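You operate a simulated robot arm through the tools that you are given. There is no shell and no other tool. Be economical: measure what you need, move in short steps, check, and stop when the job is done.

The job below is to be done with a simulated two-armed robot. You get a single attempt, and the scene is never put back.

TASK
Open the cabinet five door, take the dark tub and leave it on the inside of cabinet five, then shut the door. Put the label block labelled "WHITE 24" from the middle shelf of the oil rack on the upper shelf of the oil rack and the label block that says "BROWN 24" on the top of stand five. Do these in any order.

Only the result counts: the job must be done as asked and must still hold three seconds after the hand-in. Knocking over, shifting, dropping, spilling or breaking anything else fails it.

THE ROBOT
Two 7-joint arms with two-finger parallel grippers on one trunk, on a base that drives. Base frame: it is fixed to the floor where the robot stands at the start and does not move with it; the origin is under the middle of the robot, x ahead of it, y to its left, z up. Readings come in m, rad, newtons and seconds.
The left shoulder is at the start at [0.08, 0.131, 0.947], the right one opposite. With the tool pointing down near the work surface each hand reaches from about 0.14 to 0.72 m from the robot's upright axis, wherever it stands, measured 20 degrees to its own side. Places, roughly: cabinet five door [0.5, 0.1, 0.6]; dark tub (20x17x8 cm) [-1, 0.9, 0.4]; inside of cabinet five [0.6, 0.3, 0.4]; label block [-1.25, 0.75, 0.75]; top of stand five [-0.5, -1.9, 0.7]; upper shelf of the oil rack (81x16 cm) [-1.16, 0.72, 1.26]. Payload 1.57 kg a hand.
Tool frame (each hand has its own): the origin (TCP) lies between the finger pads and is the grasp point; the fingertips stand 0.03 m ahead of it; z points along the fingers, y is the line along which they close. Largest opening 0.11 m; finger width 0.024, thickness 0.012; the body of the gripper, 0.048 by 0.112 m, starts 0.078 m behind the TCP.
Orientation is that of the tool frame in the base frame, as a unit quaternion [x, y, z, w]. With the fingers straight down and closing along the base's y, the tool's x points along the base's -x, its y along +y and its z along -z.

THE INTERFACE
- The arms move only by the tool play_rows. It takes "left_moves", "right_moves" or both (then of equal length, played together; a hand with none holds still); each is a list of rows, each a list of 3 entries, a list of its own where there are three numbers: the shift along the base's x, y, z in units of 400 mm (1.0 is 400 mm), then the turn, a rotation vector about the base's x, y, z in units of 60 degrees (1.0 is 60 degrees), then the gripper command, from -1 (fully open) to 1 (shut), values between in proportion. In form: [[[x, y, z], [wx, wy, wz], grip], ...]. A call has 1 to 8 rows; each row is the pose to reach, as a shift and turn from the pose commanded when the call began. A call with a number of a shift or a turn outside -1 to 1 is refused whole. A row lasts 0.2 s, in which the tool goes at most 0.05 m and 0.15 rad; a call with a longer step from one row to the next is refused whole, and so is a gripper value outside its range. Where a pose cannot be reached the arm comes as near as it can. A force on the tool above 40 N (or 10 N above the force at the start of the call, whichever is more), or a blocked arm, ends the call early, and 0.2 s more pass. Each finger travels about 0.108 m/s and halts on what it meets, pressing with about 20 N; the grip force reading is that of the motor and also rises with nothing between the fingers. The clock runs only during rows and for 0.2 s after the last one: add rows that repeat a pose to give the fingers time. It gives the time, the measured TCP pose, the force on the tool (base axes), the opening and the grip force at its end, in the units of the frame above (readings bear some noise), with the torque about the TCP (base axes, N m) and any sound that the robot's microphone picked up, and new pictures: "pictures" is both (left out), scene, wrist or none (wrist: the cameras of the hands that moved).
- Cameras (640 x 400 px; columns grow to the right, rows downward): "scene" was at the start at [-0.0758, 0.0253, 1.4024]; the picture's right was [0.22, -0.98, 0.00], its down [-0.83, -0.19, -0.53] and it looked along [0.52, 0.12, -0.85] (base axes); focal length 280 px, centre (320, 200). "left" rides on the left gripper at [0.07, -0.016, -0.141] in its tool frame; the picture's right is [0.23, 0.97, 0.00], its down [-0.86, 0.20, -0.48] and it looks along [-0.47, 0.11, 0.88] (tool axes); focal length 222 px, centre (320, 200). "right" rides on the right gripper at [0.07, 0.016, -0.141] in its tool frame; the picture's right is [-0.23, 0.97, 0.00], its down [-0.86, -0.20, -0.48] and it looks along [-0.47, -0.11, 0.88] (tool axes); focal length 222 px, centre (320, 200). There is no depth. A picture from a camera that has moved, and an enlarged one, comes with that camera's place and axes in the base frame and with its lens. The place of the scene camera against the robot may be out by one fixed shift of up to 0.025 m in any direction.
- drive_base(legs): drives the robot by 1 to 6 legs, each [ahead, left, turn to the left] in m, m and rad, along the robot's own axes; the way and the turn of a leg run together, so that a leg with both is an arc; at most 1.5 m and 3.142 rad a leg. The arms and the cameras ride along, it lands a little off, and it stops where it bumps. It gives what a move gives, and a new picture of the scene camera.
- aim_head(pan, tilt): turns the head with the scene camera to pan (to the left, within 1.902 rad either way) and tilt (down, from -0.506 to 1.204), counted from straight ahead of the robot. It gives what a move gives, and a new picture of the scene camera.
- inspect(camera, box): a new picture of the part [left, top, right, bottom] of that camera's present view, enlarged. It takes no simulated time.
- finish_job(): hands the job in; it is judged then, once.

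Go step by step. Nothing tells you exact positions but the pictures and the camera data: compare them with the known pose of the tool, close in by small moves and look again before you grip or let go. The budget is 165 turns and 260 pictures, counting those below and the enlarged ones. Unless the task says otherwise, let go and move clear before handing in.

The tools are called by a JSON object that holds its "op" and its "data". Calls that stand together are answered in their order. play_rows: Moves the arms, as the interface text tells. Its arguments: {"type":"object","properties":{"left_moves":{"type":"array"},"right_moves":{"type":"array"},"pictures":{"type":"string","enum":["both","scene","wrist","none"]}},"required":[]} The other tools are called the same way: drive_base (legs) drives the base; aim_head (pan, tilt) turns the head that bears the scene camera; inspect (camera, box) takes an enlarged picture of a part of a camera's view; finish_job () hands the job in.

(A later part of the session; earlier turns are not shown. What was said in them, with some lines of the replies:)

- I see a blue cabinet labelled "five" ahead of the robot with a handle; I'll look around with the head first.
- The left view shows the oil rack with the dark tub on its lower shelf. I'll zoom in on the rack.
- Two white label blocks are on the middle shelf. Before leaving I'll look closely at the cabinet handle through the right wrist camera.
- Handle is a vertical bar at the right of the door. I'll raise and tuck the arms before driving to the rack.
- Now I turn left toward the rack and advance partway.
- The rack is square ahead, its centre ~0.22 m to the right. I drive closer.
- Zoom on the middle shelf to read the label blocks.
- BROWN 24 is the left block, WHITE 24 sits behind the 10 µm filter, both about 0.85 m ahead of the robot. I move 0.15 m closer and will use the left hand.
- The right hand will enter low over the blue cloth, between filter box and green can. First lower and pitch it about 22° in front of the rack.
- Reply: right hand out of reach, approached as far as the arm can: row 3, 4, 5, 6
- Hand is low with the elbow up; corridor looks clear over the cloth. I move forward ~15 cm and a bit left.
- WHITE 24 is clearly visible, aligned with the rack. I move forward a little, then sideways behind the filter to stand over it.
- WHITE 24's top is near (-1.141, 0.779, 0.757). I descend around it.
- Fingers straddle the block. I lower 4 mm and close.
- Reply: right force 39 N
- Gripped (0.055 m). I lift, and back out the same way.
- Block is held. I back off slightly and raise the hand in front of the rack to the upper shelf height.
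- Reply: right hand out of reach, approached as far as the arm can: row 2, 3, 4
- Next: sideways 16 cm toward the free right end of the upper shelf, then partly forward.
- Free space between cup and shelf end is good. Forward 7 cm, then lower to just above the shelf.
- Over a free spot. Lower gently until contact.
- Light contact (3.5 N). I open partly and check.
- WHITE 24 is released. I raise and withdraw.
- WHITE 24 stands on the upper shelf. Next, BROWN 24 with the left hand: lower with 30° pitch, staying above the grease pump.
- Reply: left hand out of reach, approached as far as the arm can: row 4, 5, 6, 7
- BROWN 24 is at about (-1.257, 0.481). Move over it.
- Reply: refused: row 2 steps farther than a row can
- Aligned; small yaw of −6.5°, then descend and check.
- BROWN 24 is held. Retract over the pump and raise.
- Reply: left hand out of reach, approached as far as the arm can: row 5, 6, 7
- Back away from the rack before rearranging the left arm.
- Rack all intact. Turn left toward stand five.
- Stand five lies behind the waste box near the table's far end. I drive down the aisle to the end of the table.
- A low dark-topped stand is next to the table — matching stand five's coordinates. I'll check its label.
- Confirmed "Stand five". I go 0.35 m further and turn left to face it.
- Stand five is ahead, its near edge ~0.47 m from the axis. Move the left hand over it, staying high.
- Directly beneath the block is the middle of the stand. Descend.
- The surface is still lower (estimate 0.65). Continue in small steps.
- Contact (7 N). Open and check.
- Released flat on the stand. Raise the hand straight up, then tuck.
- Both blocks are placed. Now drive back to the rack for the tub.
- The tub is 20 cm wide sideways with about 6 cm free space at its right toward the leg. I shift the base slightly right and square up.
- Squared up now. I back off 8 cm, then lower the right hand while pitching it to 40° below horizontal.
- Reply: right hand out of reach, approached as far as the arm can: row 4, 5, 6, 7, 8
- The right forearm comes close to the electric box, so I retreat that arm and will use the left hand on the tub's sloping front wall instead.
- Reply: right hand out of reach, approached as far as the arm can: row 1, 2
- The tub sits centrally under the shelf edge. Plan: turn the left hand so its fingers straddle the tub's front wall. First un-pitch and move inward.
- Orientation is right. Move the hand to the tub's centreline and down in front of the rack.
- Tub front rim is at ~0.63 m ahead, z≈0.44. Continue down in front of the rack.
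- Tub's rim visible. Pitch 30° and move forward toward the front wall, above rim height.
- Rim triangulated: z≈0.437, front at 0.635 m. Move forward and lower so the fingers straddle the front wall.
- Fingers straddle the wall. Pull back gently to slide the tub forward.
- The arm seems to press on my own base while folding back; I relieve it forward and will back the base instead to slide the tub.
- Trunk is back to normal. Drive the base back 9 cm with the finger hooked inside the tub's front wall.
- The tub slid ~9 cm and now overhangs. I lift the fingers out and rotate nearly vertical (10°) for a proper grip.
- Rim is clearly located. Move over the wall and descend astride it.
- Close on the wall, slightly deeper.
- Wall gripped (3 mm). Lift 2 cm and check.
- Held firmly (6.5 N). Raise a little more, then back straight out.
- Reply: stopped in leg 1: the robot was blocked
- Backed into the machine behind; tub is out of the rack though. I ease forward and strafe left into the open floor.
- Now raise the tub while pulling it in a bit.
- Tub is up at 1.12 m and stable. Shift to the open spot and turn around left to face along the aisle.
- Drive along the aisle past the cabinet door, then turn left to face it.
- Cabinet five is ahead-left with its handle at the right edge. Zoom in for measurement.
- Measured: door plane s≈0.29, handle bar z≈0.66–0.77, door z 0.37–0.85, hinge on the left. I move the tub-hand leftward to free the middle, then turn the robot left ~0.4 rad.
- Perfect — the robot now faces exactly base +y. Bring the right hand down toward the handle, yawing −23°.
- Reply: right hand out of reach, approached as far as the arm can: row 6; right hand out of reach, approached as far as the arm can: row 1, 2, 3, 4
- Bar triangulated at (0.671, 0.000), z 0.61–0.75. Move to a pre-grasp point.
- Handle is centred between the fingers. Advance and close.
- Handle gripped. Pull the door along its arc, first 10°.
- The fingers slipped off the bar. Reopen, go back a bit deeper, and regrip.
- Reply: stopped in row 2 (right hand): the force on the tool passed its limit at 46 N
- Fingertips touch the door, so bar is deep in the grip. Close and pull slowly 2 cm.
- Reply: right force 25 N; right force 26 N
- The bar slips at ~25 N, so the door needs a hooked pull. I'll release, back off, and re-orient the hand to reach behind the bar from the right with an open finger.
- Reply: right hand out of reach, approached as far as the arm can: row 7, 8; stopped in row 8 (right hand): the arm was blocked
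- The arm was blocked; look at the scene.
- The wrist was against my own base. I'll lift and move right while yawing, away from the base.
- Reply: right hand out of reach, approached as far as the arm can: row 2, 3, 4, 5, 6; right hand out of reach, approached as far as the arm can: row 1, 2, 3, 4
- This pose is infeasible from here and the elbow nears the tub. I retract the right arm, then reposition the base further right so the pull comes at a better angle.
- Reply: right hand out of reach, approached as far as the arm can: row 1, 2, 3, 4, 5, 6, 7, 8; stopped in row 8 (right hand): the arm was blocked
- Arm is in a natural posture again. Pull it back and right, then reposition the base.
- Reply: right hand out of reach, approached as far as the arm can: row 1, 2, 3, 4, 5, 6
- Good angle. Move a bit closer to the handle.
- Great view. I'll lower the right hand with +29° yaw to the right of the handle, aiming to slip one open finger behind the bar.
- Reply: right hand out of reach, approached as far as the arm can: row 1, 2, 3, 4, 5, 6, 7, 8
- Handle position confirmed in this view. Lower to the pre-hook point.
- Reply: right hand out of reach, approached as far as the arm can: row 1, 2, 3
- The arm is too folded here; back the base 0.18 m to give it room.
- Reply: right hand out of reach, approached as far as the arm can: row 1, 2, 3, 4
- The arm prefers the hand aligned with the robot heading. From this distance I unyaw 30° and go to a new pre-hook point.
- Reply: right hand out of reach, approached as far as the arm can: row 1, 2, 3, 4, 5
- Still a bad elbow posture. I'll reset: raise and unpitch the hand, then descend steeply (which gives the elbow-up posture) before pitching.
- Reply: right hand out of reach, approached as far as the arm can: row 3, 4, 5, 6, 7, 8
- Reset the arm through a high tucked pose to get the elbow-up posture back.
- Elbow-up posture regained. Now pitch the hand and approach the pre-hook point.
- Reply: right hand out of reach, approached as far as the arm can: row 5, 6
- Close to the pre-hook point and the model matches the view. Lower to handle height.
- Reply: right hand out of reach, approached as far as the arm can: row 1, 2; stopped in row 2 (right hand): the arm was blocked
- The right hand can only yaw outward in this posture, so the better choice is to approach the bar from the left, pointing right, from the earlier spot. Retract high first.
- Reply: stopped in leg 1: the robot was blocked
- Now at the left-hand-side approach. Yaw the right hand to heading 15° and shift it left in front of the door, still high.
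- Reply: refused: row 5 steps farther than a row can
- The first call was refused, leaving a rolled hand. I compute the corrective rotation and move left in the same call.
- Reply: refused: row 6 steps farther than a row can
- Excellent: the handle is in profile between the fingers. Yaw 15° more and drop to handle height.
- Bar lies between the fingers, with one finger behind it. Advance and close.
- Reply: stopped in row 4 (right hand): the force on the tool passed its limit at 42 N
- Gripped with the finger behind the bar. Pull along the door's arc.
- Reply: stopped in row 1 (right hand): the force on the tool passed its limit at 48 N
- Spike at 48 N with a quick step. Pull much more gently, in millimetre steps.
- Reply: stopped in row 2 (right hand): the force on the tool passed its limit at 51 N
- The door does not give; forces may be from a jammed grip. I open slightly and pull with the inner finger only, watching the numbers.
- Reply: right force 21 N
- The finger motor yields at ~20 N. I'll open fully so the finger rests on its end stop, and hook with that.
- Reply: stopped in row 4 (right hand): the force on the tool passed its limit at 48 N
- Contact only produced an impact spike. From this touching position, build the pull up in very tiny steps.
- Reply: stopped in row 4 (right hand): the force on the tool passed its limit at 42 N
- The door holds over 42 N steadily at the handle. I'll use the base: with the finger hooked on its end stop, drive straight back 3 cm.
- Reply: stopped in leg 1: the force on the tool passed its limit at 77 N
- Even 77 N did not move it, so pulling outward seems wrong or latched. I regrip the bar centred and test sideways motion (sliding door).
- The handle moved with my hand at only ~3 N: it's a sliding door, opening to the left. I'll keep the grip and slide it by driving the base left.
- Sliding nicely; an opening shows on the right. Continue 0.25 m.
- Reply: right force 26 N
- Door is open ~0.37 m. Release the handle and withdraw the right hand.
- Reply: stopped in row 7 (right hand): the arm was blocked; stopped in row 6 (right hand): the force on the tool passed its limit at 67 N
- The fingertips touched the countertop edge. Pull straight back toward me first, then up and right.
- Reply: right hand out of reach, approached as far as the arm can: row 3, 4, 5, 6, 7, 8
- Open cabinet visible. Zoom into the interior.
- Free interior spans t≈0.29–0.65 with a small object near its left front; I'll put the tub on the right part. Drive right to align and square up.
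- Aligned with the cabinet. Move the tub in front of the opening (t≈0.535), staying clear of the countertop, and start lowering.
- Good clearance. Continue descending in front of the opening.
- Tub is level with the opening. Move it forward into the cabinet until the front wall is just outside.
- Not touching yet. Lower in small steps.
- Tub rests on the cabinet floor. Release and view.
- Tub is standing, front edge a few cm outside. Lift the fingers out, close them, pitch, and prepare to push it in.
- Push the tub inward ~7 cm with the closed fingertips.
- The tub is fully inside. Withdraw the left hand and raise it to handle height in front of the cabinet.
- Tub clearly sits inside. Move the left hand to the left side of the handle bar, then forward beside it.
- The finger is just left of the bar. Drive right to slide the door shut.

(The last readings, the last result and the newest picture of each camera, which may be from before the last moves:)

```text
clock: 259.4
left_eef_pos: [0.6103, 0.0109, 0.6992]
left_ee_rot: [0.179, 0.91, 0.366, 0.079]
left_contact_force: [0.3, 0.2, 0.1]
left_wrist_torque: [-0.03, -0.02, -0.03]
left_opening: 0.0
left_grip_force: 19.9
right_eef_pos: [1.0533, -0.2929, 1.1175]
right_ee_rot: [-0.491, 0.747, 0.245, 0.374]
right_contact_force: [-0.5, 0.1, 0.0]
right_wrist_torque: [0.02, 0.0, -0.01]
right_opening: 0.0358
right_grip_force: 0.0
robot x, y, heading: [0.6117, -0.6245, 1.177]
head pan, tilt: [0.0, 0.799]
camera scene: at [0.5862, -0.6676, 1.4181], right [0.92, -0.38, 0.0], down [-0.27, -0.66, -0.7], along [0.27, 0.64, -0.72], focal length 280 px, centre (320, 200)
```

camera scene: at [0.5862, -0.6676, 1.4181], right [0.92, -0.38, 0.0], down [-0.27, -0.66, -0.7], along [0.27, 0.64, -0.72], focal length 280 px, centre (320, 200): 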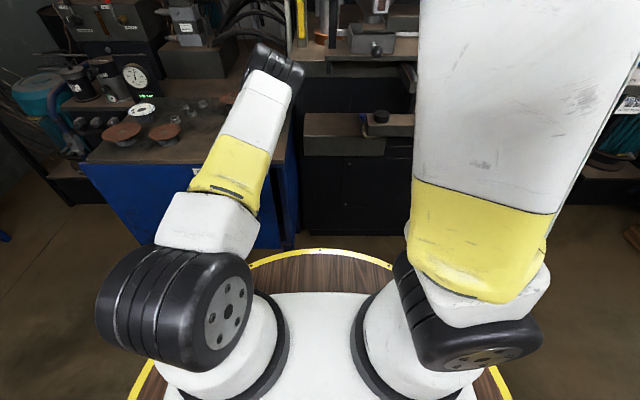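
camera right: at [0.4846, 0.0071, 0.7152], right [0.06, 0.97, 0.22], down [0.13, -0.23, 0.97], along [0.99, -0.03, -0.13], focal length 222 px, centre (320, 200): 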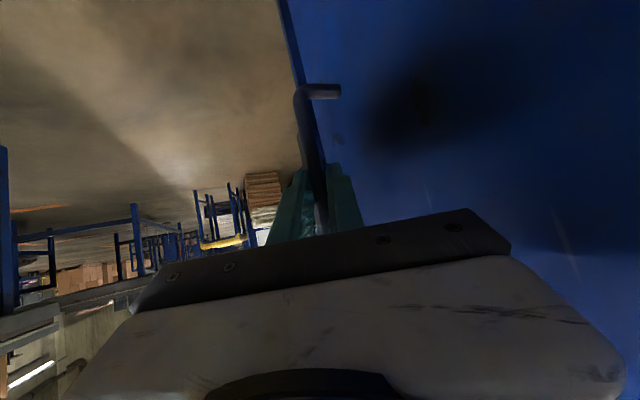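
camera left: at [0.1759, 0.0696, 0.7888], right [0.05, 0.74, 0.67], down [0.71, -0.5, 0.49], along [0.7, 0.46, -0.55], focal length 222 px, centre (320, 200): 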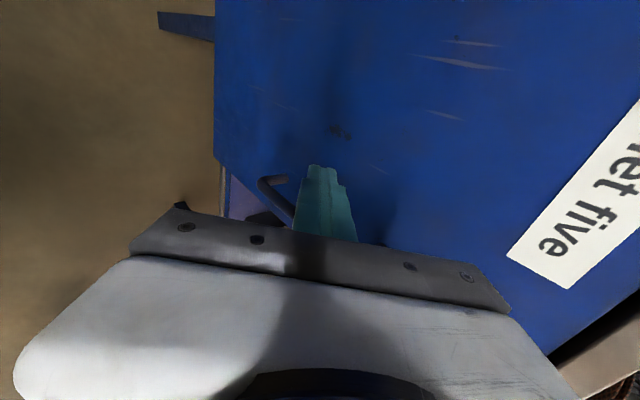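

Nearly shut. Finish the last centimetres with gentle arm steps until it stops.

{"op": "play_rows", "data": {"left_moves": [[[0.023, -0.0097, 0], [0, 0, 0], 1], [[0.046, -0.0194, 0], [0, 0, 0], 1], [[0.069, -0.029, 0], [0, 0, 0], 1], [[0.088, -0.037, 0], [0, 0, 0], 1], [[0.1, -0.042, 0], [0, 0, 0], 1], [[0.112, -0.047, 0], [0, 0, 0], 1], [[0.122, -0.051, 0], [0, 0, 0], 1]], "pictures": "wrist"}}

```text
clock: 261.0
left_eef_pos: [0.6486, -0.0052, 0.6992]
left_ee_rot: [0.172, 0.911, 0.369, 0.071]
left_contact_force: [-1.4, 0.9, 0.8]
left_wrist_torque: [0.0, -0.03, 0.02]
left_opening: 0.0
left_grip_force: 20.0
right_eef_pos: [1.0533, -0.292, 1.1187]
right_ee_rot: [-0.492, 0.747, 0.246, 0.374]
right_contact_force: [-0.4, -0.7, -0.2]
right_wrist_torque: [0.0, -0.01, -0.02]
right_opening: 0.0357
right_grip_force: 0.1
robot x, y, heading: [0.6099, -0.6237, 1.18]
head pan, tilt: [0.0, 0.799]
stopped in row 7 (left hand): the force on the tool passed its limit at 44 N (the readings are from after the stop); the commanded pose is now the measured one
camera left: at [0.5422, -0.0832, 0.7902], right [0.05, 0.73, 0.68], down [0.73, -0.49, 0.48], along [0.69, 0.47, -0.56], focal length 222 px, centre (320, 200)
```

left: 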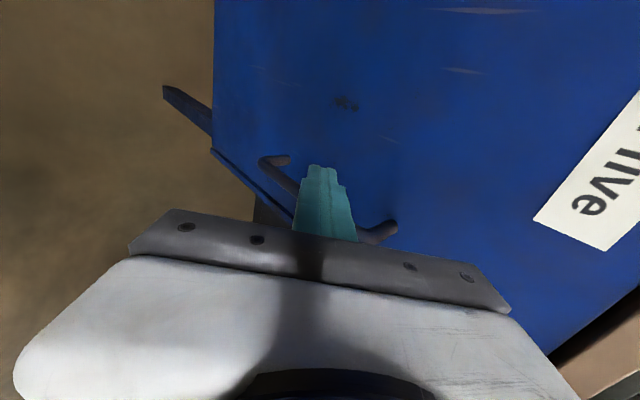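

Door reached its stop at the original closed position. Withdraw the left hand and check.

{"op": "play_rows", "data": {"left_moves": [[[-0.03, 0.012, 0], [0, 0, 0], 1], [[-0.06, -0.06, 0.0], [0, 0, 0], 1], [[-0.09, -0.15, 0.02], [0, 0, 0], 1], [[-0.12, -0.22, 0.1], [0, 0, 0], 1], [[-0.14, -0.24, 0.2], [-0.06, 0.02, 0], 1], [[-0.16, -0.25, 0.31], [-0.12, 0.05, 0], 1], [[-0.2, -0.25, 0.42], [-0.2, 0.08, 0], 1], [[-0.26, -0.25, 0.52], [-0.28, 0.11, 0], 1]], "pictures": "scene"}}

{"op": "inspect", "data": {"camera": "scene", "box": [60, 80, 340, 255]}}

```text
clock: 262.8
left_eef_pos: [0.5449, -0.1041, 0.9088]
left_ee_rot: [0.183, 0.957, 0.22, 0.043]
left_contact_force: [-0.3, -0.7, -0.3]
left_wrist_torque: [-0.05, 0.02, -0.01]
left_opening: 0.0
left_grip_force: 19.5
left hand out of reach, approached as far as the arm can: row 5, 6, 7
right_eef_pos: [1.0524, -0.2923, 1.1177]
right_ee_rot: [-0.492, 0.748, 0.244, 0.373]
right_contact_force: [0.0, 0.5, -0.2]
right_wrist_torque: [-0.03, 0.01, 0.03]
right_opening: 0.0357
right_grip_force: 0.0
robot x, y, heading: [0.609, -0.6242, 1.174]
head pan, tilt: [0.0, 0.799]
camera scene: at [0.5865, -0.6668, 1.4181], right [0.92, -0.38, 0.0], down [-0.27, -0.66, -0.7], along [0.27, 0.64, -0.72], focal length 280 px, centre (320, 200)
```

scene: 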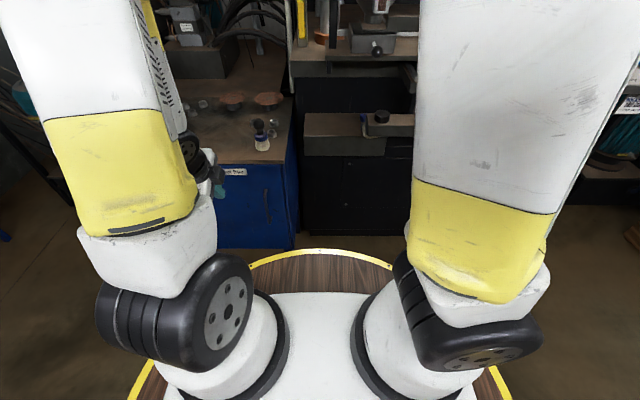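

```text
2.29 times, centred on (200, 168) of scene
camera zoom: at [0.5865, -0.6668, 1.4181], right [0.92, -0.38, 0.0], down [-0.27, -0.66, -0.7], along [0.27, 0.64, -0.72], focal length 640 px, centre (594, 274)
```

zoom: 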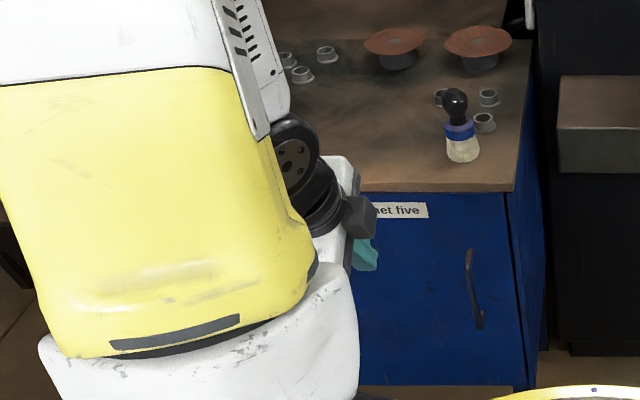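

The door is shut against its stop, the tub is inside, and both label blocks are placed with both hands clear. I hand the job in.

{"op": "finish_job", "data": {}}

```text
The job is handed in.
```

I handed the job in with all three parts done as far as the pictures show; the judging result isn't back yet.

- **Tub:** The dark tub is inside cabinet five, about 6 cm behind the front edge. The cabinet door slides rather than swings, so I slid it shut until it stopped at its original closed position.
- **WHITE 24:** This block is flat on the upper shelf of the oil rack, at the free right end.
- **BROWN 24:** This block is flat on top of stand five.

**Contacts along the way:**
- The base bumped the machine behind it while backing out with the tub, and stopped short once more by the long table.
- My right fingertips struck the cabinet's countertop edge, reading 67 N.
- Before I found that the door slides, I pulled on its handle with up to 77 N.

I saw nothing fall or shift in the pictures after these contacts. I did not go back for a final look at the rack or the stand.
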